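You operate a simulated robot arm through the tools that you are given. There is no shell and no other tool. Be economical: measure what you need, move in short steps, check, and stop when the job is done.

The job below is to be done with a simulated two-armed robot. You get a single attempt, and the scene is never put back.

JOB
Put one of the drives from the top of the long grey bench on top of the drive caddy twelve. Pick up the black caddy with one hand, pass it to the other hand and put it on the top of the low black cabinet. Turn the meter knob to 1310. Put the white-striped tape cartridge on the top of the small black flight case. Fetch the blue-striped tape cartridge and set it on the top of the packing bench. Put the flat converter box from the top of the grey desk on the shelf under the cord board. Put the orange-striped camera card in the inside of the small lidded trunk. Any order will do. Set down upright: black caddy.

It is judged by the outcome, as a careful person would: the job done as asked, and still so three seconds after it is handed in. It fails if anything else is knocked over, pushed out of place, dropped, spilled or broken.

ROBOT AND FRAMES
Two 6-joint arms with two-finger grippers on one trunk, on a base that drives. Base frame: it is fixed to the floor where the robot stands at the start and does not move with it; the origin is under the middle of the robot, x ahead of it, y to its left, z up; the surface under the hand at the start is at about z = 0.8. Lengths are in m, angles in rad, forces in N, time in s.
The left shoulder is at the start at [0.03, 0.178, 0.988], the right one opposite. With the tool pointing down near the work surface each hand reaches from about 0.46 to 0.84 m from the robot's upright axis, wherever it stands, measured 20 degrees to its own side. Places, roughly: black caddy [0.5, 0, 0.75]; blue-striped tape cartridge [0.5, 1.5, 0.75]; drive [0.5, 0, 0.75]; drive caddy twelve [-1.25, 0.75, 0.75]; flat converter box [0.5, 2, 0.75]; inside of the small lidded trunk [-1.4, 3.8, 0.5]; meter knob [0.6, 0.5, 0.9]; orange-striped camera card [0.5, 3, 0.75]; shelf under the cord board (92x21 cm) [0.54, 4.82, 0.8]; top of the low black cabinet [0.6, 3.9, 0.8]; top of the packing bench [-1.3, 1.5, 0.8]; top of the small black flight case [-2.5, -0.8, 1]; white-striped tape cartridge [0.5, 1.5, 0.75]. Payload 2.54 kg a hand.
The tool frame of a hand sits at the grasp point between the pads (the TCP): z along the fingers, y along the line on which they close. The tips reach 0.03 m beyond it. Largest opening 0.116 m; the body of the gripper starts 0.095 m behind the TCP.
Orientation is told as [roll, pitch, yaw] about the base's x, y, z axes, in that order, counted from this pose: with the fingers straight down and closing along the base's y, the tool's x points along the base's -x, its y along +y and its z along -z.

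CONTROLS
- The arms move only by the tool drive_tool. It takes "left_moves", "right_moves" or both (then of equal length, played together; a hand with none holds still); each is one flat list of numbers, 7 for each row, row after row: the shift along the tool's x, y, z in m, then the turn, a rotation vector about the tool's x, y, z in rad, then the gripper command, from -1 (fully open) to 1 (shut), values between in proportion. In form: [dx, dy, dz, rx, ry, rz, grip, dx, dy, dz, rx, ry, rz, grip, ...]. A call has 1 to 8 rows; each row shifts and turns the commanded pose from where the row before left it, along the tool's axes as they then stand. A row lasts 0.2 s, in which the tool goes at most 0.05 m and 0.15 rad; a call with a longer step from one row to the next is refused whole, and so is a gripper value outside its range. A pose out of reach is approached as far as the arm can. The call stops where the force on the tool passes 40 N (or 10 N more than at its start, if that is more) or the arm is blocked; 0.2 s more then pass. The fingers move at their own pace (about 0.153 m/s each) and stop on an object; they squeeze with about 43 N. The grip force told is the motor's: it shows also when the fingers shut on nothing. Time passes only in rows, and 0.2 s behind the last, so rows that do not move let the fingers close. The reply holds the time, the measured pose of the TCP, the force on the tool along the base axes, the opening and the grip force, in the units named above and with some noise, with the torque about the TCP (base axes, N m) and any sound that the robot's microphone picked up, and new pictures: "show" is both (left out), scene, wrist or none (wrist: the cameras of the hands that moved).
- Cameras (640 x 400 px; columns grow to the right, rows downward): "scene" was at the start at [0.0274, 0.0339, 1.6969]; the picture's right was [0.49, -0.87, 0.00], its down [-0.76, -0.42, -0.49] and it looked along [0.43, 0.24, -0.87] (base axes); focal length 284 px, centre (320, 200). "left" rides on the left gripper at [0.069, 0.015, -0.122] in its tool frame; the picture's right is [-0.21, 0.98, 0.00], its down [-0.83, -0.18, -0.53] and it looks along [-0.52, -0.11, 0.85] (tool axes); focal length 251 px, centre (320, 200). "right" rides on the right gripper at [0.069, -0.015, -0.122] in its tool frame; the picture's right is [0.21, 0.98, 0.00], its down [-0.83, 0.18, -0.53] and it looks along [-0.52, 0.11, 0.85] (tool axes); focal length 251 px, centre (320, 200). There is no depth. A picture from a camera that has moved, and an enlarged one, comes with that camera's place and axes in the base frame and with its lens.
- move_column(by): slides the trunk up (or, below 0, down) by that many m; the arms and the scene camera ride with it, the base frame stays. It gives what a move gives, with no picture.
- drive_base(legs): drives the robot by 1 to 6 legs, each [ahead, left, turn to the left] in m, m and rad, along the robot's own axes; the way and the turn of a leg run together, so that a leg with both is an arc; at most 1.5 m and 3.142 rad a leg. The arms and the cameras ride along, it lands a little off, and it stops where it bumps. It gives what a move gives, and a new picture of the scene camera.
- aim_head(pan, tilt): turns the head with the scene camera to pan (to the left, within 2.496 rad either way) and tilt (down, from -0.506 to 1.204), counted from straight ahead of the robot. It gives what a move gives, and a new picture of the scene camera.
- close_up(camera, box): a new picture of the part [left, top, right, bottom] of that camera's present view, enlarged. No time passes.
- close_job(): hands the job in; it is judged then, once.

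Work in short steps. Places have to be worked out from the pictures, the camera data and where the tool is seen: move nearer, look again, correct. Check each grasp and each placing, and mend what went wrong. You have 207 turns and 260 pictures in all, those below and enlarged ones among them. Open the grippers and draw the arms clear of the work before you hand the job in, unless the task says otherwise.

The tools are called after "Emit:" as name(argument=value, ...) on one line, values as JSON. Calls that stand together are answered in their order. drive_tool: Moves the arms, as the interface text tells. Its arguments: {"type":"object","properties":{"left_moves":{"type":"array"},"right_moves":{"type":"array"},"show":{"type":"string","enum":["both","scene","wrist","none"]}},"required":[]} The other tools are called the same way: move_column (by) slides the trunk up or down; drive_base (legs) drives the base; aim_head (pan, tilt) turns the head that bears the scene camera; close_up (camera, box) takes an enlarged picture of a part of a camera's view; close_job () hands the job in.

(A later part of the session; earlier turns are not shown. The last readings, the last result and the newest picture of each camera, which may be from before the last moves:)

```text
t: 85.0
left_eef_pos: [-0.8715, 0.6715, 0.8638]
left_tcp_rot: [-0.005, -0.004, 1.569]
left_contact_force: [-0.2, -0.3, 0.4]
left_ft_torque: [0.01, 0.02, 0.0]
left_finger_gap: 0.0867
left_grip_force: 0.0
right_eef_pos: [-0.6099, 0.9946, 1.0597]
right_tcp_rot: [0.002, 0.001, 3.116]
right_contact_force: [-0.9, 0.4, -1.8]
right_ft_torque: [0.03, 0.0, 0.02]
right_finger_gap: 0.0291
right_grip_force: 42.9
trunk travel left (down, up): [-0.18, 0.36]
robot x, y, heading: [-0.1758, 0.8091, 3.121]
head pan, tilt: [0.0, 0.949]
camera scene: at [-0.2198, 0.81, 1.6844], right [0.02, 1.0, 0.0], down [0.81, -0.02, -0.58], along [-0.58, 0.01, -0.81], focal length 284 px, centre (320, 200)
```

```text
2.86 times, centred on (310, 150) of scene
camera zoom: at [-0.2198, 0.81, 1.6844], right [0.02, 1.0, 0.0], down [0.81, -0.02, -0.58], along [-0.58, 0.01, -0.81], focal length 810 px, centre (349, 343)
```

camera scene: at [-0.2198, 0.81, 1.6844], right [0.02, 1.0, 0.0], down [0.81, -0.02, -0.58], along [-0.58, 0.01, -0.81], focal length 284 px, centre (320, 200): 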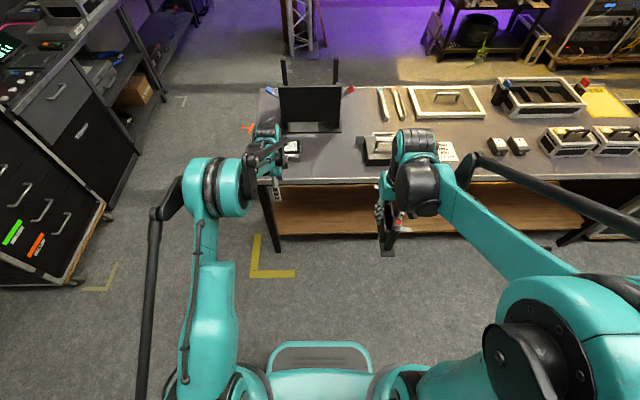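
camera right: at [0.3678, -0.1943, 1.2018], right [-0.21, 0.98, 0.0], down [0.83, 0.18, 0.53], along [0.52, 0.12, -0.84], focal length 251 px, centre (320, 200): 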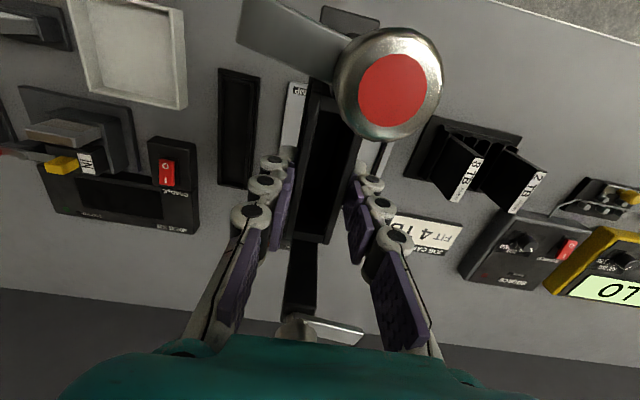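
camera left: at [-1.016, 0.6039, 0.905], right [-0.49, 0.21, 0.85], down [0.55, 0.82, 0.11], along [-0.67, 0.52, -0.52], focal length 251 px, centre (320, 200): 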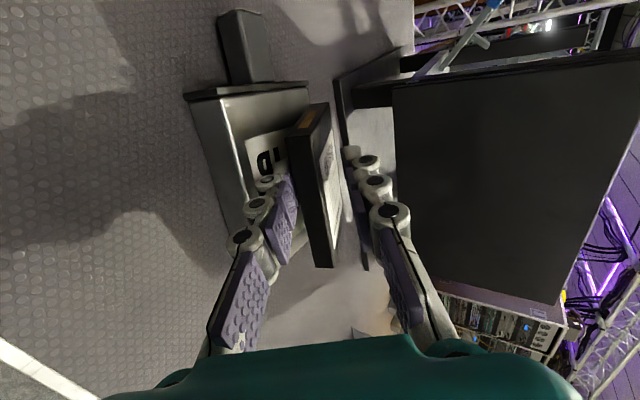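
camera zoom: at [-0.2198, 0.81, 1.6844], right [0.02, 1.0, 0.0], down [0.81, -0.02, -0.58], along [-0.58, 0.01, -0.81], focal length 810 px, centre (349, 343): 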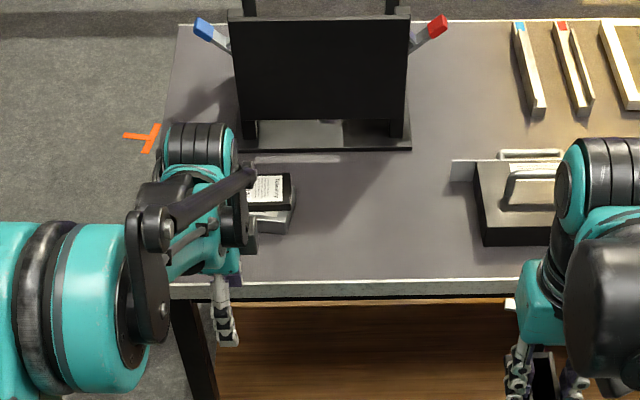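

Raise the left hand and undo its yaw, then view the drive on the caddy.

Emit:
drive_tool(left_moves=[0, -0.03, -0.04, 0, 0, 0, -0.5, 0, -0.03, -0.04, 0, 0, 0, -0.5, 0, -0.03, -0.04, 0, 0, -0.1, -0.5, 0, 0, -0.04, 0, 0, -0.15, -0.5, 0, 0, -0.04, 0, 0, -0.15, -0.5, 0, 0, 0, 0, 0, -0.15, -0.5, 0, 0, 0, 0, 0, -0.15, -0.5, 0, 0, 0, 0, 0, -0.15, -0.5], show="none")

Emit:
drive_tool(left_moves=[0, 0, 0, 0, 0, -0.15, -0.5, 0, 0, 0, 0, 0, -0.15, -0.5, 0, 0, 0, 0, 0, -0.15, -0.5, 0, 0, 0, 0, 0, -0.15, -0.5, 0, 0, 0, 0, 0, -0.1, -0.5], show="both")

Emit:
close_up(camera="scene", box=[240, 80, 380, 220])

```text
t: 86.8
left_eef_pos: [-0.7821, 0.6689, 1.0649]
left_tcp_rot: [-0.006, -0.001, 2.419]
left_contact_force: [0.3, 0.0, -0.7]
left_ft_torque: [-0.03, 0.01, -0.01]
left_finger_gap: 0.0869
left_grip_force: 0.0
right_eef_pos: [-0.6103, 0.9946, 1.0593]
right_tcp_rot: [-0.001, 0.001, 3.116]
right_contact_force: [0.1, 0.5, -2.2]
right_ft_torque: [-0.01, 0.02, 0.02]
right_finger_gap: 0.0288
right_grip_force: 42.8
trunk travel left (down, up): [-0.18, 0.36]
robot x, y, heading: [-0.1745, 0.8084, 3.12]
head pan, tilt: [0.0, 0.949]
```

```text
t: 88.0
left_eef_pos: [-0.7831, 0.668, 1.0651]
left_tcp_rot: [-0.004, 0.003, 3.119]
left_contact_force: [0.7, 0.4, -0.6]
left_ft_torque: [-0.01, -0.01, -0.03]
left_finger_gap: 0.0869
left_grip_force: 0.1
right_eef_pos: [-0.6094, 0.9947, 1.0596]
right_tcp_rot: [0.001, 0.0, 3.118]
right_contact_force: [-0.4, -0.6, -1.7]
right_ft_torque: [0.02, 0.0, 0.02]
right_finger_gap: 0.0291
right_grip_force: 43.3
trunk travel left (down, up): [-0.18, 0.36]
robot x, y, heading: [-0.1732, 0.8065, 3.118]
head pan, tilt: [0.0, 0.949]
camera scene: at [-0.2189, 0.81, 1.6844], right [0.02, 1.0, 0.0], down [0.81, -0.02, -0.58], along [-0.58, 0.01, -0.81], focal length 284 px, centre (320, 200)
camera left: at [-0.7139, 0.6512, 1.1869], right [-0.24, -0.97, 0.0], down [-0.82, 0.2, 0.53], along [-0.52, 0.13, -0.85], focal length 251 px, centre (320, 200)
```

scene: 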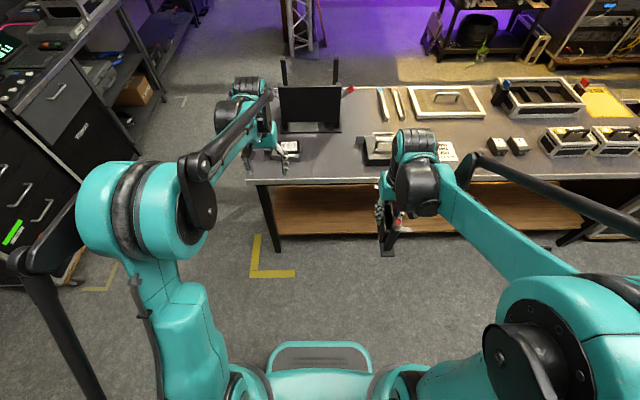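
left: 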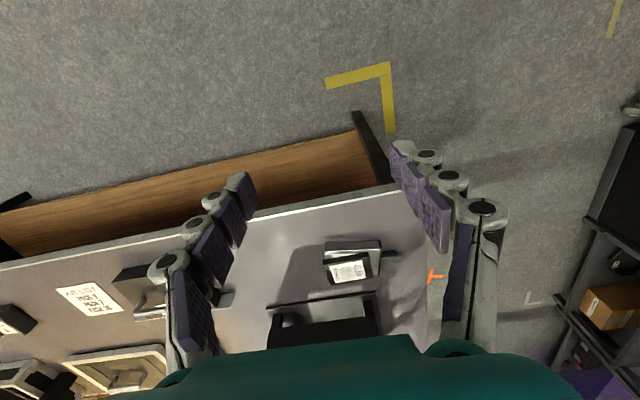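

```text
2.86 times, centred on (310, 150) of scene
camera zoom: at [-0.2189, 0.81, 1.6844], right [0.02, 1.0, 0.0], down [0.81, -0.02, -0.58], along [-0.58, 0.01, -0.81], focal length 810 px, centre (349, 343)
```

zoom: 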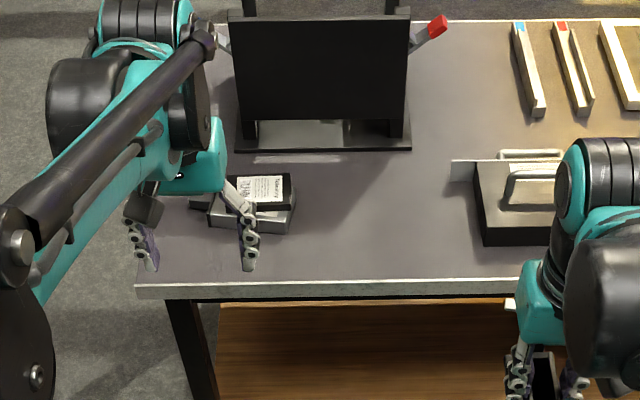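

Emit:
close_up(camera="left", box=[300, 220, 420, 310])

```text
4.44 times, centred on (360, 265) of left
camera zoom: at [-0.7139, 0.6512, 1.1869], right [-0.24, -0.97, 0.0], down [-0.82, 0.2, 0.53], along [-0.52, 0.13, -0.85], focal length 1118 px, centre (142, -89)
```

zoom: 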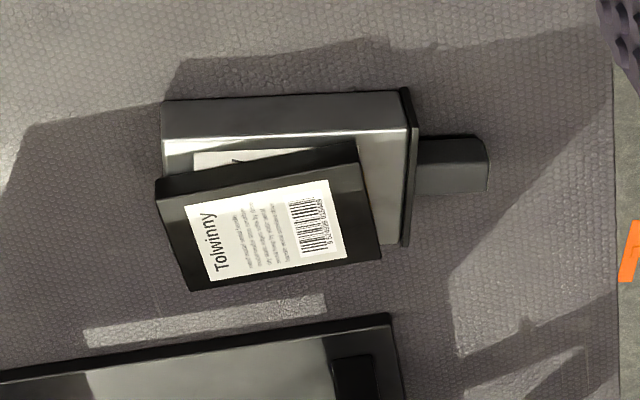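

The drive lies flat and well supported on caddy twelve. Now hand over the black caddy: right hand forward to the centre, while the left hand tilts to point forward so it can take the near post from the robot side.

Emit:
drive_tool(left_moves=[0, 0.01, 0, 0, -0.15, 0, -0.5, 0, 0.01, 0, 0, -0.15, 0, -0.5, 0, 0.01, 0, 0, -0.15, 0, -0.5, 0, 0.01, 0, 0, -0.15, 0, -0.5, 0, 0.01, 0, 0, -0.15, 0, -0.5, 0, 0.01, 0, 0, -0.15, 0, -0.5, 0, 0.01, 0, 0, -0.15, 0, -0.5, 0, 0.01, 0, 0, -0.15, 0, -0.5], right_moves=[-0.0325, 0.022, -0.0025, 0, 0, 0, 1, -0.0325, 0.022, -0.0025, 0, 0, 0, 1, -0.0325, 0.022, -0.0025, 0, 0, 0, 1, -0.0325, 0.022, -0.0025, 0, 0, 0, 1, -0.0325, 0.022, -0.0025, 0, 0, 0, 1, -0.0325, 0.022, -0.0025, 0, 0, 0, 1, -0.0325, 0.022, -0.0025, 0, 0, 0, 1, -0.0325, 0.022, -0.0025, 0, 0, 0, 1], show="both")

```text
t: 89.8
left_eef_pos: [-0.7849, 0.5873, 1.0628]
left_tcp_rot: [-0.014, -1.197, 3.129]
left_contact_force: [0.0, 0.9, -0.7]
left_ft_torque: [0.01, 0.02, 0.0]
left_finger_gap: 0.0869
left_grip_force: 0.2
right_eef_pos: [-0.8757, 0.8239, 1.0772]
right_tcp_rot: [-0.001, 0.003, 3.116]
right_contact_force: [-0.9, -0.2, -1.6]
right_ft_torque: [-0.01, -0.07, 0.02]
right_finger_gap: 0.0292
right_grip_force: 42.5
trunk travel left (down, up): [-0.18, 0.36]
robot x, y, heading: [-0.172, 0.8093, 3.118]
head pan, tilt: [0.0, 0.949]
camera scene: at [-0.2223, 0.8086, 1.6843], right [0.02, 1.0, 0.0], down [0.81, -0.02, -0.58], along [-0.58, 0.01, -0.81], focal length 284 px, centre (320, 200)
camera right: at [-0.8064, 0.8352, 1.1995], right [0.19, -0.98, 0.0], down [-0.83, -0.16, 0.53], along [-0.52, -0.1, -0.85], focal length 251 px, centre (320, 200)
camera left: at [-0.6471, 0.5682, 1.0441], right [-0.1, -0.98, 0.2], down [0.2, 0.17, 0.96], along [-0.97, 0.14, 0.18], focal length 251 px, centre (320, 200)
```

scene: 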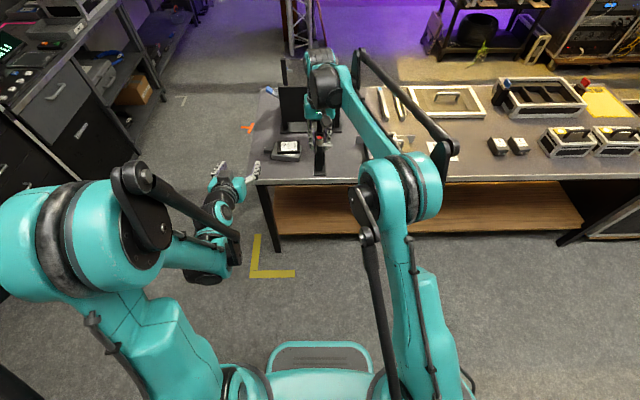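
right: 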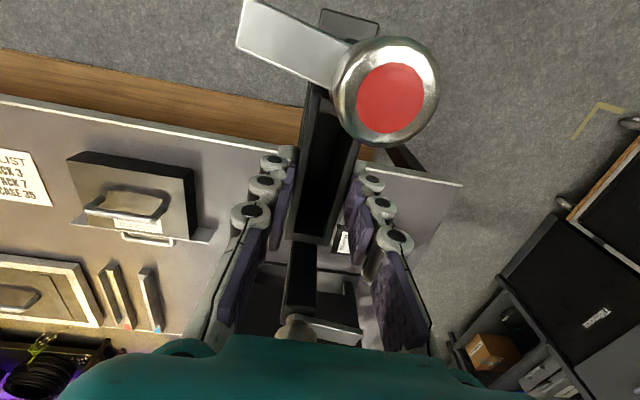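
left: 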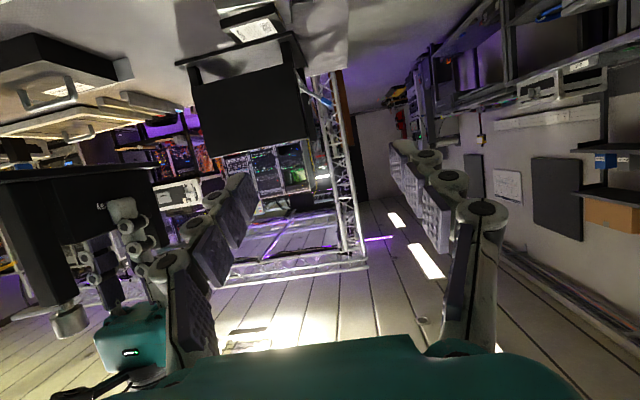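

The left camera confirms the near post at ≈ (−0.812, 0.822), cap z ≈ 1.14. Finish the tilt and draw the left hand back, up and across behind the post.

Emit:
drive_tool(left_moves=[0, 0, 0, 0, -0.1, 0, 0, 0, 0, 0, 0, -0.1, 0, 0.1, -0.007, 0, -0.03, 0, 0, 0, 0.1, -0.007, 0, -0.03, 0, 0, 0, 0.1, -0.007, 0, -0.03, 0, 0, 0, 0.1, 0, -0.045, 0, 0, 0, 0, 0.1, 0, -0.045, 0, 0, 0, 0, 0.1, 0, -0.045, 0, 0, 0, 0, 0.1], show="both")

```text
t: 91.6
left_eef_pos: [-0.7024, 0.72, 1.1178]
left_tcp_rot: [-0.05, -1.396, -3.118]
left_contact_force: [-0.4, -0.1, 0.5]
left_ft_torque: [-0.04, -0.06, 0.0]
left_finger_gap: 0.0522
left_grip_force: 0.1
left hand out of reach, approached as far as the arm can: row 2
right_eef_pos: [-0.8731, 0.8244, 1.0793]
right_tcp_rot: [0.0, 0.001, 3.119]
right_contact_force: [-0.1, 0.0, -2.4]
right_ft_torque: [-0.02, 0.0, -0.02]
right_finger_gap: 0.0288
right_grip_force: 42.6
trunk travel left (down, up): [-0.18, 0.36]
robot x, y, heading: [-0.1736, 0.8082, 3.118]
head pan, tilt: [0.0, 0.949]
camera scene: at [-0.22, 0.8111, 1.6844], right [0.02, 1.0, 0.0], down [0.81, -0.02, -0.58], along [-0.58, 0.01, -0.81], focal length 284 px, centre (320, 200)
camera left: at [-0.5716, 0.7018, 1.0727], right [-0.06, -0.98, 0.2], down [0.39, 0.16, 0.91], along [-0.92, 0.14, 0.37], focal length 251 px, centre (320, 200)
```

scene: 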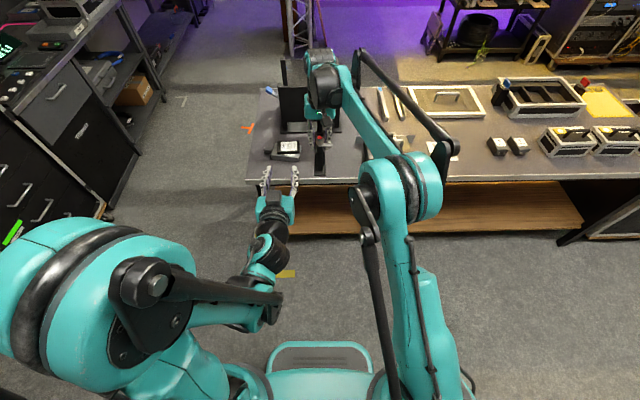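
left: 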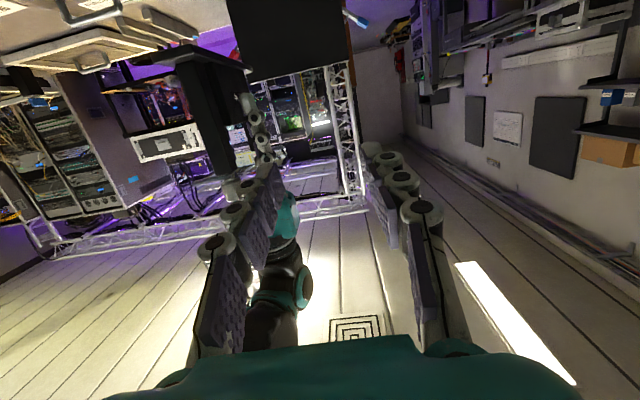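

Slide across the remaining 10 cm and lower 1.5 cm.

Emit:
drive_tool(left_moves=[0.005, -0.034, 0, 0, 0, 0, 0.1, 0.005, -0.034, 0, 0, 0, 0, 0.1, 0.005, -0.034, 0, 0, 0, 0, 0.1], show="wrist")

Emit:
close_up(camera="scene", box=[230, 40, 410, 260])

```text
t: 92.4
left_eef_pos: [-0.7034, 0.8247, 1.1024]
left_tcp_rot: [-0.017, -1.397, 3.134]
left_contact_force: [0.8, -0.5, 0.3]
left_ft_torque: [-0.02, 0.0, 0.02]
left_finger_gap: 0.0522
left_grip_force: 0.1
right_eef_pos: [-0.8747, 0.8245, 1.0785]
right_tcp_rot: [-0.001, 0.001, 3.116]
right_contact_force: [0.3, 0.2, -2.6]
right_ft_torque: [-0.01, 0.0, -0.02]
right_finger_gap: 0.029
right_grip_force: 43.4
trunk travel left (down, up): [-0.18, 0.36]
robot x, y, heading: [-0.1723, 0.81, 3.116]
head pan, tilt: [0.0, 0.949]
camera left: at [-0.5712, 0.8068, 1.0568], right [-0.06, -0.98, 0.21], down [0.39, 0.17, 0.91], along [-0.92, 0.14, 0.37], focal length 251 px, centre (320, 200)
```

left: 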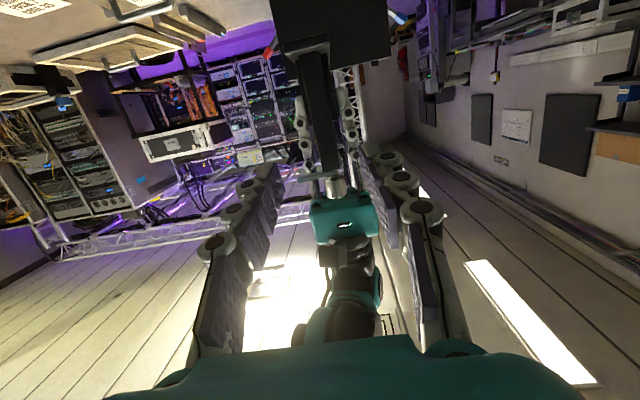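

```text
1.82 times, centred on (320, 150) of scene
camera zoom: at [-0.2195, 0.8115, 1.6844], right [0.02, 1.0, 0.0], down [0.81, -0.02, -0.58], along [-0.58, 0.01, -0.81], focal length 515 px, centre (320, 291)
```

zoom: 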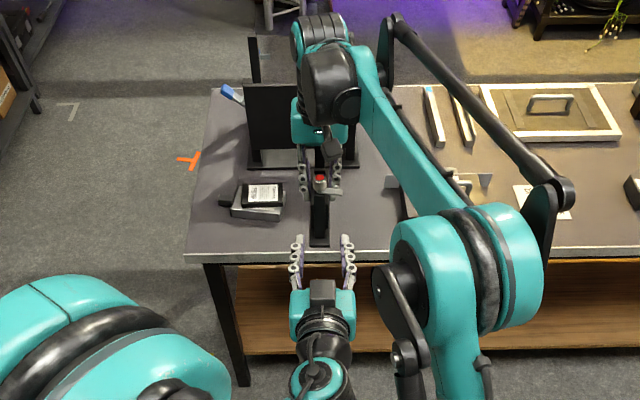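

Aligned. Advance 10 cm so the post sits between the left fingers.

Emit:
drive_tool(left_moves=[-0.006, 0.0005, 0.033, 0, 0, 0, 0.1, -0.006, 0.0005, 0.033, 0, 0, 0, 0.1, -0.005, 0, 0.03, 0, 0, 0, 0.1], show="wrist")

Emit:
close_up(camera="scene", box=[270, 80, 370, 200])

Emit:
close_up(camera="left", box=[200, 20, 440, 260])

```text
t: 93.2
left_eef_pos: [-0.7989, 0.8269, 1.1027]
left_tcp_rot: [-0.022, -1.397, 3.137]
left_contact_force: [-0.1, -1.0, -0.1]
left_ft_torque: [-0.02, 0.03, -0.02]
left_finger_gap: 0.0523
left_grip_force: 0.0
right_eef_pos: [-0.8728, 0.8232, 1.0796]
right_tcp_rot: [0.002, 0.001, 3.117]
right_contact_force: [-1.0, -0.2, -1.5]
right_ft_torque: [0.0, -0.04, 0.01]
right_finger_gap: 0.029
right_grip_force: 43.0
trunk travel left (down, up): [-0.18, 0.36]
robot x, y, heading: [-0.1796, 0.8105, 3.114]
head pan, tilt: [0.0, 0.949]
camera left: at [-0.6671, 0.8081, 1.0575], right [-0.06, -0.98, 0.21], down [0.39, 0.17, 0.91], along [-0.92, 0.14, 0.37], focal length 251 px, centre (320, 200)
```

left: 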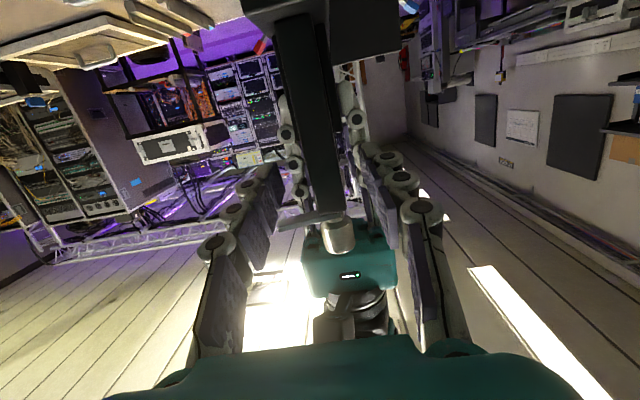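

```text
3.33 times, centred on (320, 140) of scene
camera zoom: at [-0.2206, 0.8103, 1.6843], right [0.02, 1.0, 0.0], down [0.81, -0.02, -0.58], along [-0.58, 0.01, -0.81], focal length 945 px, centre (320, 400)
```

zoom: 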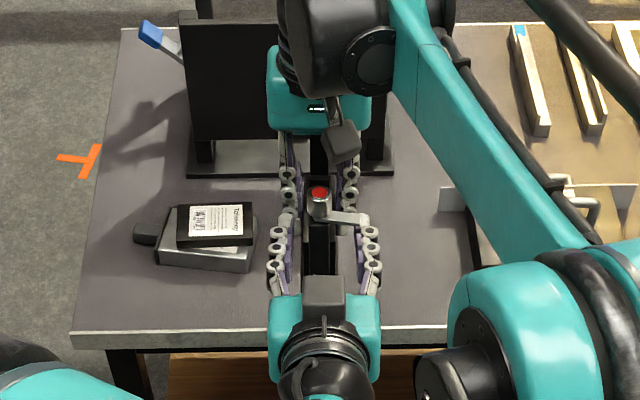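

```text
1.67 times, centred on (320, 140) of left
camera zoom: at [-0.6671, 0.8081, 1.0575], right [-0.06, -0.98, 0.21], down [0.39, 0.17, 0.91], along [-0.92, 0.14, 0.37], focal length 419 px, centre (320, 300)
```

zoom: 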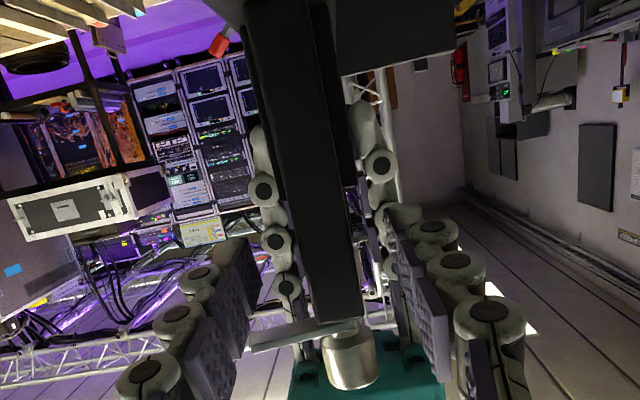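

The post is between the left fingers below the tab. Nudge 5 mm in, 3 mm aside, and close the left gripper.

Emit:
drive_tool(left_moves=[0, 0.003, 0.006, 0, 0, 0, 0.1, 0, 0, 0, 0, 0, 0, 0.5, 0, 0, 0, 0, 0, 0, 1, 0, 0, 0, 0, 0, 0, 1], show="wrist")

```text
t: 94.2
left_eef_pos: [-0.8037, 0.8225, 1.1018]
left_tcp_rot: [-0.023, -1.397, 3.138]
left_contact_force: [-2.2, -2.3, 1.6]
left_ft_torque: [-0.21, -0.04, 0.16]
left_finger_gap: 0.0165
left_grip_force: 41.7
right_eef_pos: [-0.8717, 0.8232, 1.0799]
right_tcp_rot: [0.0, -0.001, 3.116]
right_contact_force: [1.2, 2.4, -3.5]
right_ft_torque: [0.13, 0.17, 0.11]
right_finger_gap: 0.0291
right_grip_force: 42.5
trunk travel left (down, up): [-0.18, 0.36]
robot x, y, heading: [-0.1794, 0.8056, 3.121]
head pan, tilt: [0.0, 0.949]
camera left: at [-0.6721, 0.8046, 1.056], right [-0.06, -0.98, 0.21], down [0.39, 0.17, 0.91], along [-0.92, 0.14, 0.37], focal length 251 px, centre (320, 200)
```

left: 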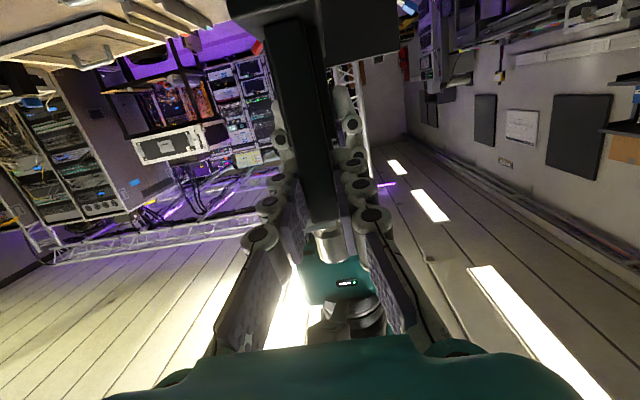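

Left holds the post (16.5 mm, 42 N). Open the right hand and lift it away straight up.

Emit:
drive_tool(right_moves=[0, 0, 0, 0, 0, 0, 0.2, 0, 0, 0, 0, 0, 0, 0.1, 0, 0, -0.02, 0, 0, 0, 0.1, 0, 0, -0.04, 0, 0, 0, 0.1, 0, 0, -0.045, 0, 0, 0, 0.1, 0, 0, -0.045, 0, 0, 0, 0.1], show="both")

```text
t: 95.6
left_eef_pos: [-0.8043, 0.8229, 1.1009]
left_tcp_rot: [-0.022, -1.397, 3.14]
left_contact_force: [0.9, -0.4, -0.8]
left_ft_torque: [0.01, -0.13, 0.0]
left_finger_gap: 0.0162
left_grip_force: 42.0
right_eef_pos: [-0.8695, 0.8282, 1.2261]
right_tcp_rot: [0.0, 0.001, 3.117]
right_contact_force: [1.1, -0.4, 0.2]
right_ft_torque: [0.0, 0.02, 0.01]
right_finger_gap: 0.052
right_grip_force: 0.1
right hand out of reach, approached as far as the arm can: row 6
trunk travel left (down, up): [-0.18, 0.36]
robot x, y, heading: [-0.1764, 0.8093, 3.117]
head pan, tilt: [0.0, 0.949]
camera scene: at [-0.219, 0.8101, 1.6844], right [0.02, 1.0, 0.0], down [0.81, -0.02, -0.58], along [-0.58, 0.01, -0.81], focal length 284 px, centre (320, 200)
camera right: at [-0.8006, 0.8401, 1.3478], right [0.19, -0.98, 0.0], down [-0.83, -0.16, 0.53], along [-0.52, -0.1, -0.85], focal length 251 px, centre (320, 200)
```

scene: 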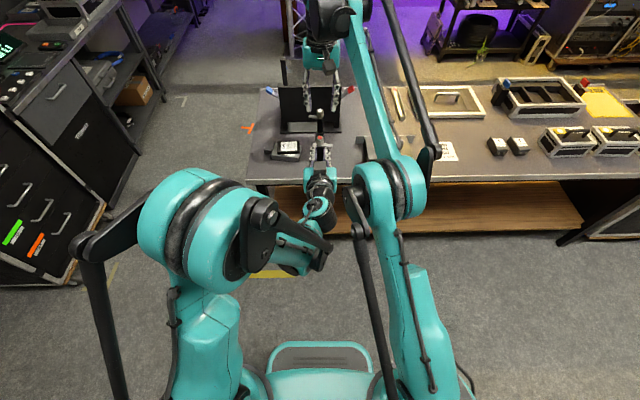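
right: 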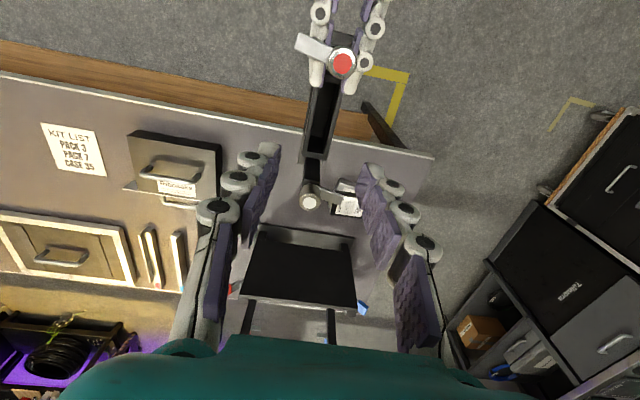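

Handover done. Tuck the right hand to its side, then turn to face +y and drive along the aisle.

Emit:
drive_tool(right_moves=[0.02, -0.04, 0, 0, 0, 0, 0, 0.03, -0.04, 0, 0, 0, 0, 0, 0.04, -0.02, 0, 0, 0, 0, 0, 0.045, -0.02, 0, 0, 0, 0, 0, 0.045, -0.02, 0, 0, 0, 0, 0, 0.045, -0.02, 0, 0, 0, 0, 0], show="none")

Emit:
drive_base(legs=[[-0.1, 0, 0], [0, 0, -1.55], [1.3, 0, 0]])

Emit:
aim_head(pan=-0.5, tilt=0.5)

```text
t: 97.0
left_eef_pos: [-0.8008, 0.8249, 1.1035]
left_tcp_rot: [-0.024, -1.398, 3.138]
left_contact_force: [1.1, 0.2, -0.1]
left_ft_torque: [0.02, -0.15, 0.01]
left_finger_gap: 0.0166
left_grip_force: 42.0
right_eef_pos: [-0.6376, 0.9827, 1.2297]
right_tcp_rot: [0.001, -0.002, 3.116]
right_contact_force: [0.9, -0.2, -0.9]
right_ft_torque: [0.01, 0.06, 0.01]
right_finger_gap: 0.0583
right_grip_force: 0.1
trunk travel left (down, up): [-0.18, 0.36]
robot x, y, heading: [-0.1759, 0.8093, 3.115]
head pan, tilt: [0.0, 0.949]
```

```text
t: 108.0
left_eef_pos: [-0.0975, 2.7194, 1.1013]
left_tcp_rot: [-0.025, -1.397, 1.609]
left_contact_force: [1.0, -0.2, -1.4]
left_ft_torque: [-0.14, -0.02, 0.0]
left_finger_gap: 0.0166
left_grip_force: 42.3
right_eef_pos: [0.068, 2.5623, 1.2283]
right_tcp_rot: [-0.002, -0.001, 1.585]
right_contact_force: [0.1, 0.8, 0.0]
right_ft_torque: [-0.01, -0.01, -0.03]
right_finger_gap: 0.0581
right_grip_force: 0.1
trunk travel left (down, up): [-0.18, 0.36]
robot x, y, heading: [-0.0902, 2.0912, 1.592]
head pan, tilt: [0.0, 0.949]
camera scene: at [-0.0892, 2.1365, 1.6844], right [1.0, 0.02, 0.0], down [0.01, -0.81, -0.58], along [-0.01, 0.58, -0.81], focal length 284 px, centre (320, 200)
```

scene: 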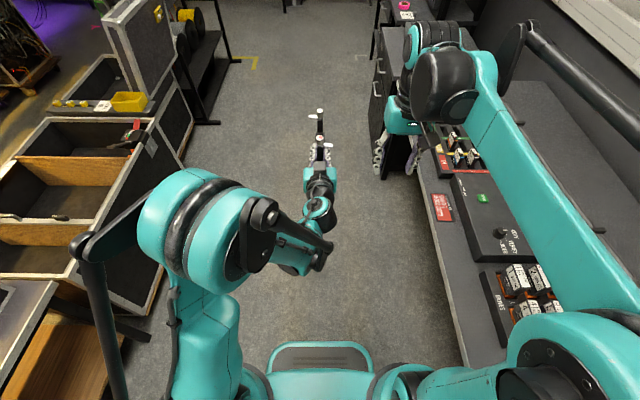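

```text
t: 108.9
left_eef_pos: [-0.0972, 2.7206, 1.1024]
left_tcp_rot: [-0.025, -1.398, 1.61]
left_contact_force: [0.4, 0.0, -2.4]
left_ft_torque: [-0.15, -0.01, 0.01]
left_finger_gap: 0.0166
left_grip_force: 42.0
right_eef_pos: [0.0673, 2.5619, 1.2285]
right_tcp_rot: [0.002, -0.001, 1.586]
right_contact_force: [-0.6, 0.2, -0.1]
right_ft_torque: [0.01, 0.02, -0.03]
right_finger_gap: 0.0581
right_grip_force: 0.0
trunk travel left (down, up): [-0.18, 0.36]
robot x, y, heading: [-0.087, 2.0891, 1.588]
head pan, tilt: [-0.499, 0.499]
camera scene: at [-0.0458, 2.144, 1.7218], right [0.89, -0.46, 0.0], down [-0.22, -0.42, -0.88], along [0.41, 0.78, -0.48], focal length 284 px, centre (320, 200)
```

scene: 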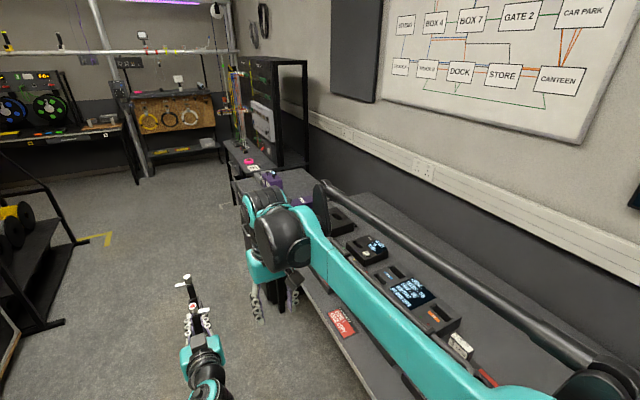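

Continue ahead ~1.1 m, drifting slightly left, then look at the cabinet area.

Emit:
drive_base(legs=[[0, 0.15, 0], [1.1, 0, 0]])

Emit:
aim_head(pan=-0.7, tilt=0.7)

```text
t: 115.5
left_eef_pos: [-0.2641, 3.8124, 1.1019]
left_tcp_rot: [-0.023, -1.397, 1.613]
left_contact_force: [-0.2, 0.9, -2.4]
left_ft_torque: [-0.12, 0.01, 0.02]
left_finger_gap: 0.0164
left_grip_force: 42.6
right_eef_pos: [-0.1002, 3.6542, 1.2282]
right_tcp_rot: [-0.001, 0.0, 1.591]
right_contact_force: [-0.2, -0.2, -0.7]
right_ft_torque: [-0.01, 0.01, 0.05]
right_finger_gap: 0.058
right_grip_force: 0.0
trunk travel left (down, up): [-0.18, 0.36]
robot x, y, heading: [-0.2525, 3.1827, 1.591]
head pan, tilt: [-0.499, 0.499]
camera scene: at [-0.2118, 3.2362, 1.7219], right [0.89, -0.46, 0.0], down [-0.22, -0.43, -0.88], along [0.41, 0.78, -0.48], focal length 284 px, centre (320, 200)
```

scene: 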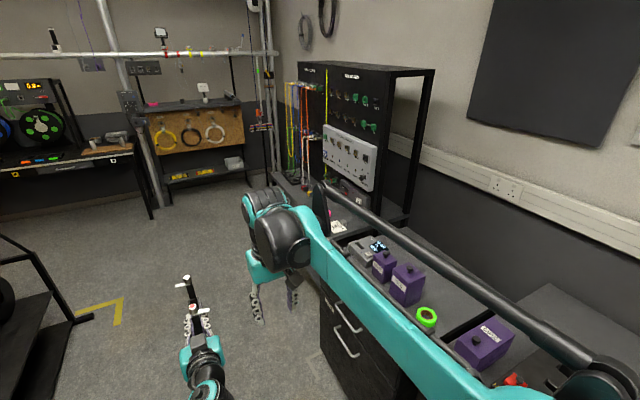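

```text
t: 116.2
left_eef_pos: [-0.2654, 3.8102, 1.1031]
left_tcp_rot: [-0.025, -1.398, 1.612]
left_contact_force: [0.1, -0.2, -1.6]
left_ft_torque: [-0.1, 0.0, 0.0]
left_finger_gap: 0.0167
left_grip_force: 42.0
right_eef_pos: [-0.0996, 3.6541, 1.2288]
right_tcp_rot: [0.0, 0.001, 1.588]
right_contact_force: [-0.4, 0.5, 0.9]
right_ft_torque: [-0.01, -0.02, 0.04]
right_finger_gap: 0.0579
right_grip_force: 0.1
trunk travel left (down, up): [-0.18, 0.36]
robot x, y, heading: [-0.2524, 3.1793, 1.592]
head pan, tilt: [-0.7, 0.7]
camera scene: at [-0.2004, 3.221, 1.7042], right [0.78, -0.63, 0.0], down [-0.41, -0.5, -0.77], along [0.48, 0.59, -0.64], focal length 284 px, centre (320, 200)
```

scene: 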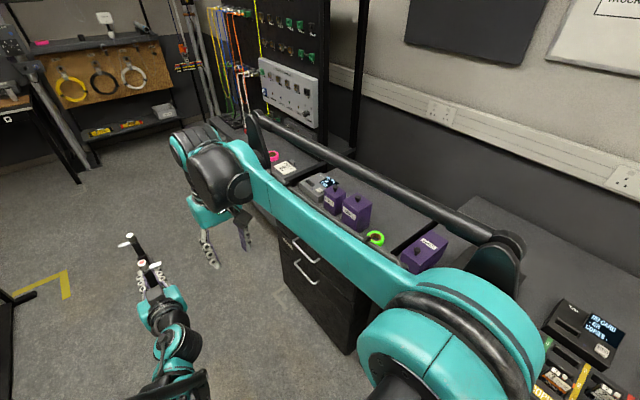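

The low black cabinet (drawers, purple boxes on top) is ahead right. Go alongside it and turn to face it.

Emit:
drive_base(legs=[[0.65, 0.05, 0], [0, 0, -1.59]])

Emit:
aim_head(pan=0.0, tilt=0.9)

```text
t: 123.6
left_eef_pos: [0.3085, 3.853, 1.1013]
left_tcp_rot: [-0.021, -1.398, 0.061]
left_contact_force: [0.0, -0.8, -2.3]
left_ft_torque: [-0.02, 0.1, -0.03]
left_finger_gap: 0.0164
left_grip_force: 43.1
right_eef_pos: [0.1544, 3.6839, 1.2289]
right_tcp_rot: [-0.001, 0.0, 0.041]
right_contact_force: [-0.2, 0.5, 1.2]
right_ft_torque: [-0.04, -0.05, -0.03]
right_finger_gap: 0.058
right_grip_force: 0.1
trunk travel left (down, up): [-0.18, 0.36]
robot x, y, heading: [-0.3197, 3.8276, 0.039]
head pan, tilt: [-0.7, 0.7]
camera scene: at [-0.2831, 3.7763, 1.7042], right [-0.61, -0.79, 0.0], down [-0.51, 0.4, -0.76], along [0.6, -0.47, -0.64], focal length 284 px, centre (320, 200)
```

scene: 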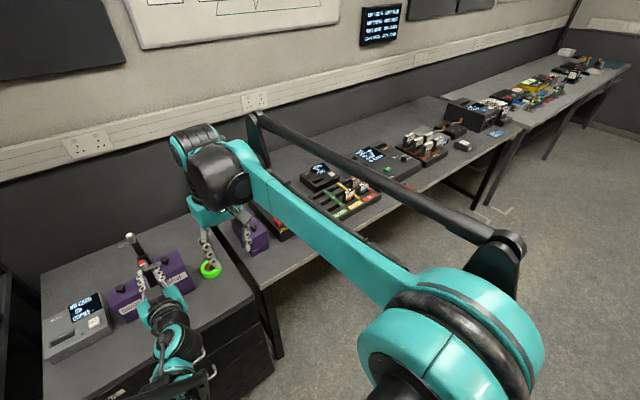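

```text
t: 124.7
left_eef_pos: [0.3083, 3.8523, 1.1017]
left_tcp_rot: [-0.023, -1.395, 0.062]
left_contact_force: [-0.8, 0.9, -1.5]
left_ft_torque: [0.03, 0.16, -0.03]
left_finger_gap: 0.0163
left_grip_force: 42.2
right_eef_pos: [0.1539, 3.6845, 1.2283]
right_tcp_rot: [0.001, -0.001, 0.041]
right_contact_force: [0.0, 0.0, -0.3]
right_ft_torque: [-0.01, -0.01, -0.01]
right_finger_gap: 0.0579
right_grip_force: 0.0
trunk travel left (down, up): [-0.18, 0.36]
robot x, y, heading: [-0.3202, 3.8267, 0.04]
head pan, tilt: [0.0, 0.901]
camera scene: at [-0.2747, 3.8315, 1.688], right [0.04, -1.0, 0.0], down [-0.78, -0.03, -0.62], along [0.62, 0.02, -0.78], focal length 284 px, centre (320, 200)
```

scene: 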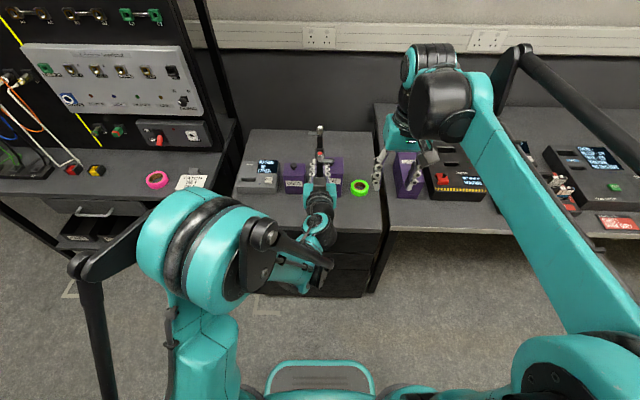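

Free space on the cabinet is a ~18 cm front strip, so I'll set the caddy diagonally there. Turn −0.99 rad and reposition so that the caddy approaches from the upper left.

Emit:
drive_base(legs=[[0, 0, -0.99], [-0.305, 0.575, 0]])

Emit:
aim_head(pan=0.1, tilt=0.95)

```text
t: 130.8
left_eef_pos: [0.3409, 3.9101, 1.1021]
left_tcp_rot: [-0.026, -1.399, -0.906]
left_contact_force: [0.6, 0.0, -1.1]
left_ft_torque: [0.09, 0.1, -0.01]
left_finger_gap: 0.0165
left_grip_force: 42.2
right_eef_pos: [0.1143, 3.9415, 1.2293]
right_tcp_rot: [0.0, 0.001, -0.931]
right_contact_force: [0.9, 0.7, 0.0]
right_ft_torque: [-0.04, 0.0, -0.02]
right_finger_gap: 0.0581
right_grip_force: 0.1
trunk travel left (down, up): [-0.18, 0.36]
robot x, y, heading: [-0.0346, 4.4138, -0.931]
head pan, tilt: [0.0, 0.901]
camera scene: at [-0.0068, 4.3794, 1.688], right [-0.8, -0.6, 0.0], down [-0.47, 0.63, -0.62], along [0.37, -0.5, -0.78], focal length 284 px, centre (320, 200)
```

scene: 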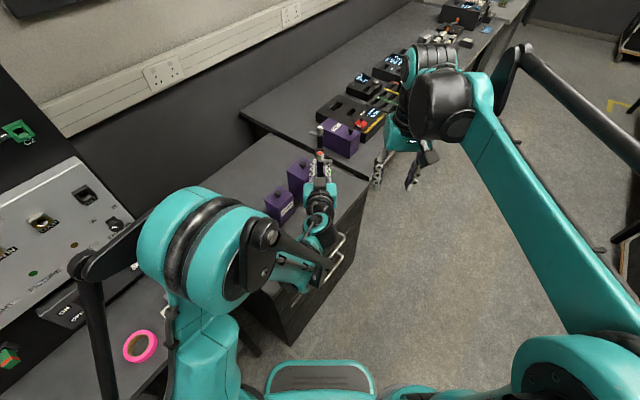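

```text
t: 131.5
left_eef_pos: [0.3402, 3.9101, 1.102]
left_tcp_rot: [-0.024, -1.396, -0.909]
left_contact_force: [-0.2, 0.5, -1.4]
left_ft_torque: [0.08, 0.07, 0.03]
left_finger_gap: 0.0167
left_grip_force: 42.3
right_eef_pos: [0.1134, 3.9399, 1.2291]
right_tcp_rot: [0.0, 0.001, -0.932]
right_contact_force: [0.8, 0.4, -0.2]
right_ft_torque: [0.0, -0.01, 0.0]
right_finger_gap: 0.0583
right_grip_force: 0.2
trunk travel left (down, up): [-0.18, 0.36]
robot x, y, heading: [-0.0345, 4.4149, -0.927]
head pan, tilt: [0.099, 0.949]
camera scene: at [-0.0033, 4.3853, 1.6844], right [-0.74, -0.67, 0.0], down [-0.55, 0.6, -0.58], along [0.39, -0.43, -0.81], focal length 284 px, centre (320, 200)
```

scene: 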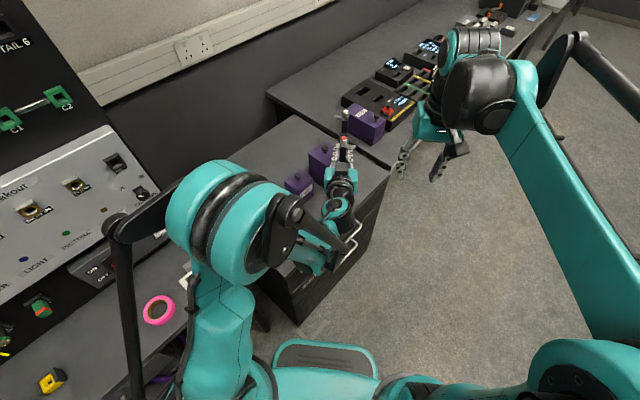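

Take a look from the right-hand camera over the cabinet top.

Emit:
drive_tool(right_moves=[0, 0, 0, 0, 0, 0, 0], left_moves=[0, 0, 0, 0, 0, 0, 1], show="wrist")

Emit:
close_up(camera="scene", box=[220, 90, 420, 290])

```text
t: 131.9
left_eef_pos: [0.3403, 3.9099, 1.1018]
left_tcp_rot: [-0.023, -1.396, -0.908]
left_contact_force: [0.6, 0.8, -2.3]
left_ft_torque: [0.08, 0.1, -0.01]
left_finger_gap: 0.0167
left_grip_force: 42.5
right_eef_pos: [0.1139, 3.9405, 1.2285]
right_tcp_rot: [0.0, 0.0, -0.932]
right_contact_force: [0.4, -0.3, -0.1]
right_ft_torque: [0.03, -0.02, -0.03]
right_finger_gap: 0.0578
right_grip_force: 0.1
trunk travel left (down, up): [-0.18, 0.36]
robot x, y, heading: [-0.0361, 4.4129, -0.934]
head pan, tilt: [0.099, 0.949]
camera right: at [0.0603, 3.9862, 1.3504], right [0.66, 0.75, 0.0], down [0.64, -0.55, 0.53], along [0.4, -0.35, -0.85], focal length 251 px, centre (320, 200)
camera left: at [0.2741, 4.0247, 1.0559], right [0.81, 0.55, 0.21], down [-0.37, 0.2, 0.91], along [0.46, -0.81, 0.37], focal length 251 px, centre (320, 200)
```

right: 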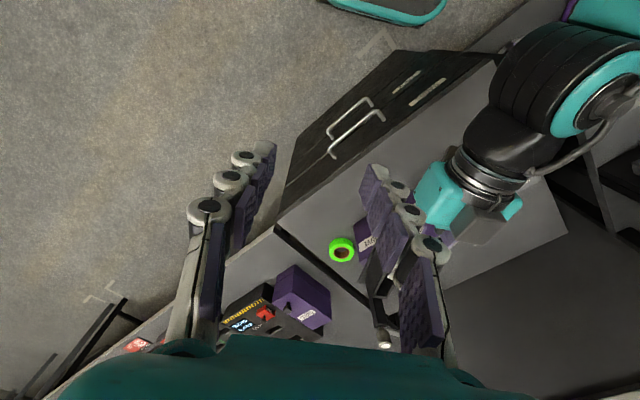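
left: 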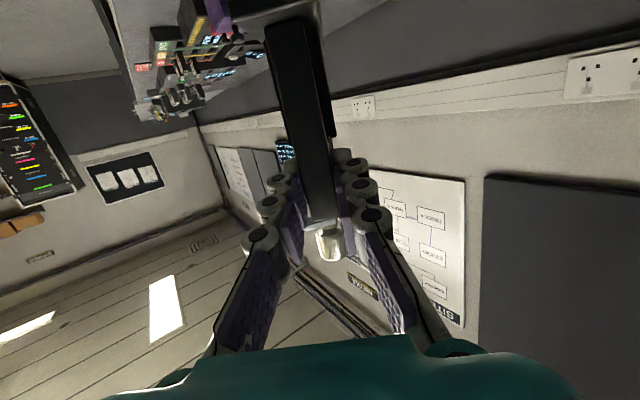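

```text
2.00 times, centred on (320, 190) of scene
camera zoom: at [-0.0032, 4.3855, 1.6844], right [-0.74, -0.67, 0.0], down [-0.55, 0.6, -0.58], along [0.39, -0.43, -0.81], focal length 567 px, centre (320, 220)
```

zoom: 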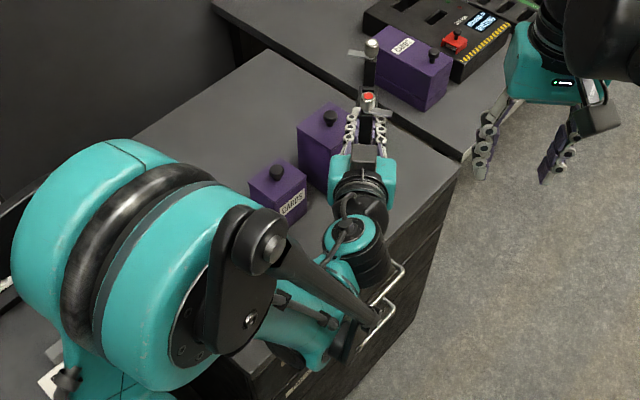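

I refine the stance to lay the caddy more parallel to the front edge: turn −0.17 and shift left 10 cm.

Emit:
drive_base(legs=[[0, 0, -0.17], [-0.01, 0.106, 0]])

Emit:
move_column(by=-0.1)

Emit:
drive_tool(right_moves=[0, -0.04, 0, 0, 0, 0, 0, 0.03, -0.03, 0, 0, 0, 0, 0], left_moves=[0, 0, 0, 0, 0, 0, 1, 0, 0, 0, 0, 0, 0, 1], show="both")

```text
t: 133.8
left_eef_pos: [0.3386, 3.9093, 1.1015]
left_tcp_rot: [-0.03, -1.399, -1.076]
left_contact_force: [0.3, 0.3, -1.3]
left_ft_torque: [0.11, 0.07, -0.06]
left_finger_gap: 0.0165
left_grip_force: 42.1
right_eef_pos: [0.1212, 3.9799, 1.2291]
right_tcp_rot: [-0.002, 0.0, -1.107]
right_contact_force: [0.4, 0.7, -0.4]
right_ft_torque: [-0.04, 0.05, 0.01]
right_finger_gap: 0.0577
right_grip_force: 0.0
trunk travel left (down, up): [-0.18, 0.36]
robot x, y, heading: [0.0558, 4.4717, -1.105]
head pan, tilt: [0.099, 0.949]
camera scene: at [0.0833, 4.4381, 1.6844], right [-0.85, -0.53, 0.0], down [-0.44, 0.69, -0.58], along [0.31, -0.49, -0.81], focal length 284 px, centre (320, 200)
```

scene: 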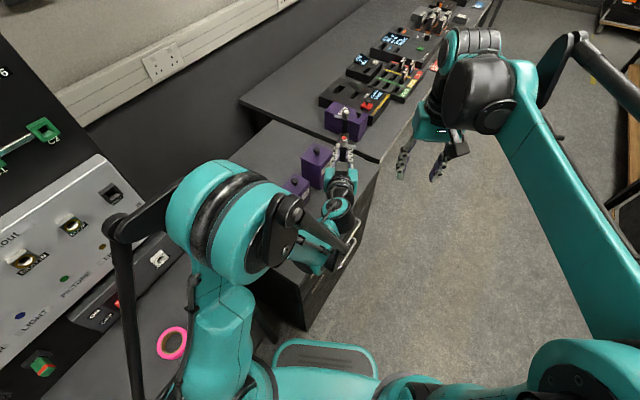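

```text
t: 135.1
left_eef_pos: [0.3372, 3.9102, 1.0022]
left_tcp_rot: [-0.023, -1.399, -1.084]
left_contact_force: [-0.6, 0.3, -2.3]
left_ft_torque: [0.13, 0.06, 0.02]
left_finger_gap: 0.0166
left_grip_force: 41.7
right_eef_pos: [0.1198, 3.9786, 1.1292]
right_tcp_rot: [-0.002, -0.001, -1.106]
right_contact_force: [0.7, 0.8, 0.3]
right_ft_torque: [-0.02, 0.05, 0.04]
right_finger_gap: 0.058
right_grip_force: 0.0
trunk travel left (down, up): [-0.08, 0.46]
robot x, y, heading: [0.0611, 4.4706, -1.101]
head pan, tilt: [0.099, 0.949]
```

```text
t: 135.7
left_eef_pos: [0.3373, 3.9104, 1.0034]
left_tcp_rot: [-0.022, -1.398, -1.083]
left_contact_force: [0.3, -0.4, -1.0]
left_ft_torque: [0.11, 0.1, 0.0]
left_finger_gap: 0.0168
left_grip_force: 42.0
right_eef_pos: [0.0416, 3.9781, 1.1296]
right_tcp_rot: [0.001, -0.002, -1.104]
right_contact_force: [-0.1, 0.0, 0.2]
right_ft_torque: [-0.01, 0.02, 0.01]
right_finger_gap: 0.0579
right_grip_force: 0.1
trunk travel left (down, up): [-0.08, 0.46]
robot x, y, heading: [0.058, 4.472, -1.106]
head pan, tilt: [0.099, 0.949]
camera scene: at [0.0808, 4.439, 1.5845], right [-0.85, -0.53, 0.0], down [-0.43, 0.69, -0.58], along [0.31, -0.49, -0.81], focal length 284 px, centre (320, 200)
camera right: at [-0.0033, 4.0318, 1.2511], right [0.78, 0.63, 0.0], down [0.53, -0.66, 0.53], along [0.34, -0.42, -0.85], focal length 251 px, centre (320, 200)
camera left: at [0.2919, 4.0349, 0.9566], right [0.89, 0.4, 0.21], down [-0.33, 0.26, 0.91], along [0.31, -0.88, 0.37], focal length 251 px, centre (320, 200)
```

scene: 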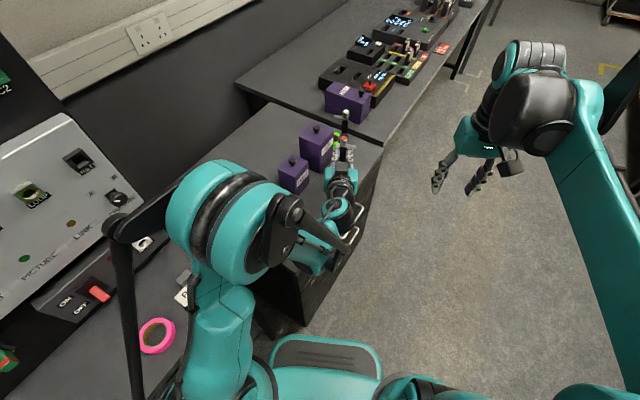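
right: 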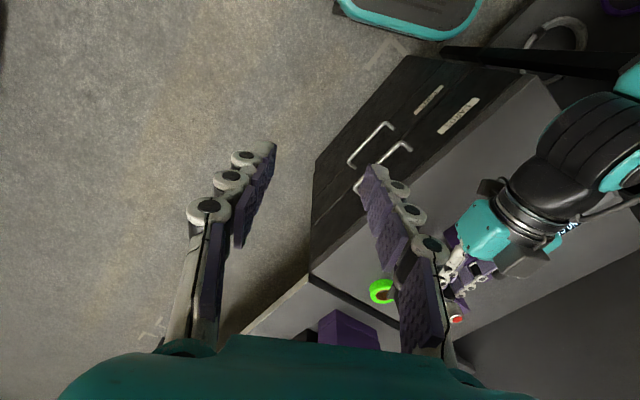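
left: 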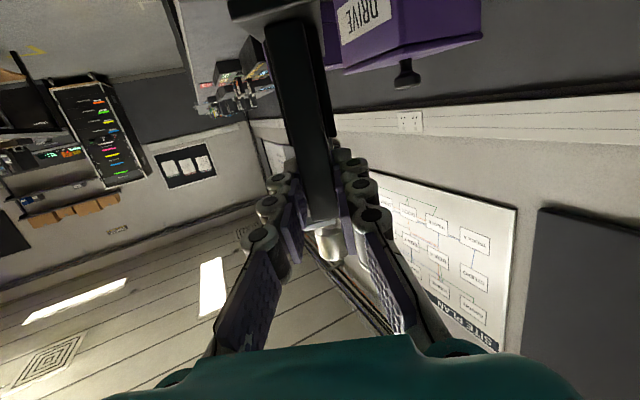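

The caddy clears the purple box laterally. Lower the column another 7.5 cm and check.

Emit:
move_column(by=-0.075)

Emit:
close_up(camera="scene", box=[260, 80, 400, 240])

Emit:
close_up(camera="left", box=[160, 0, 480, 200])

```text
t: 136.8
left_eef_pos: [0.3372, 3.9078, 0.9262]
left_tcp_rot: [-0.024, -1.398, -1.083]
left_contact_force: [0.8, 0.6, -1.6]
left_ft_torque: [0.12, 0.07, -0.02]
left_finger_gap: 0.0163
left_grip_force: 41.8
right_eef_pos: [0.0421, 3.977, 1.0546]
right_tcp_rot: [0.0, -0.001, -1.107]
right_contact_force: [0.2, 0.0, -0.1]
right_ft_torque: [-0.03, 0.03, -0.03]
right_finger_gap: 0.0581
right_grip_force: 0.0
trunk travel left (down, up): [-0.005, 0.535]
robot x, y, heading: [0.0528, 4.4716, -1.104]
head pan, tilt: [0.099, 0.949]
```

```text
2.50 times, centred on (330, 160) of scene
camera zoom: at [0.0816, 4.4375, 1.5095], right [-0.85, -0.53, 0.0], down [-0.43, 0.69, -0.58], along [0.31, -0.49, -0.81], focal length 709 px, centre (295, 300)
```

zoom: 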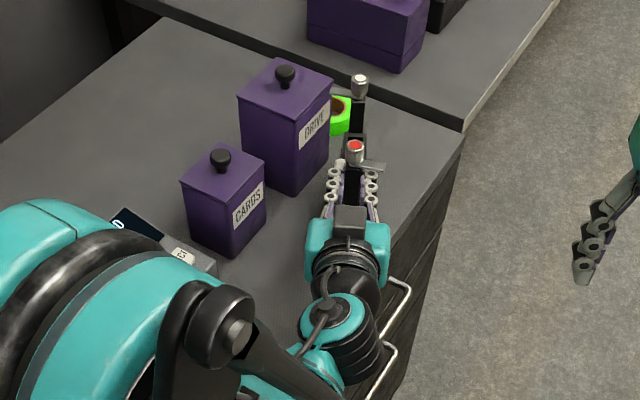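

```text
2.00 times, centred on (320, 100) of left
camera zoom: at [0.2922, 4.0339, 0.8811], right [0.89, 0.4, 0.21], down [-0.33, 0.26, 0.91], along [0.31, -0.88, 0.37], focal length 503 px, centre (320, 400)
```

zoom: 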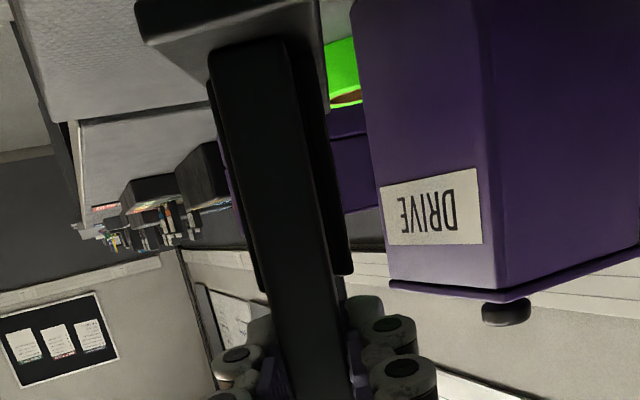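

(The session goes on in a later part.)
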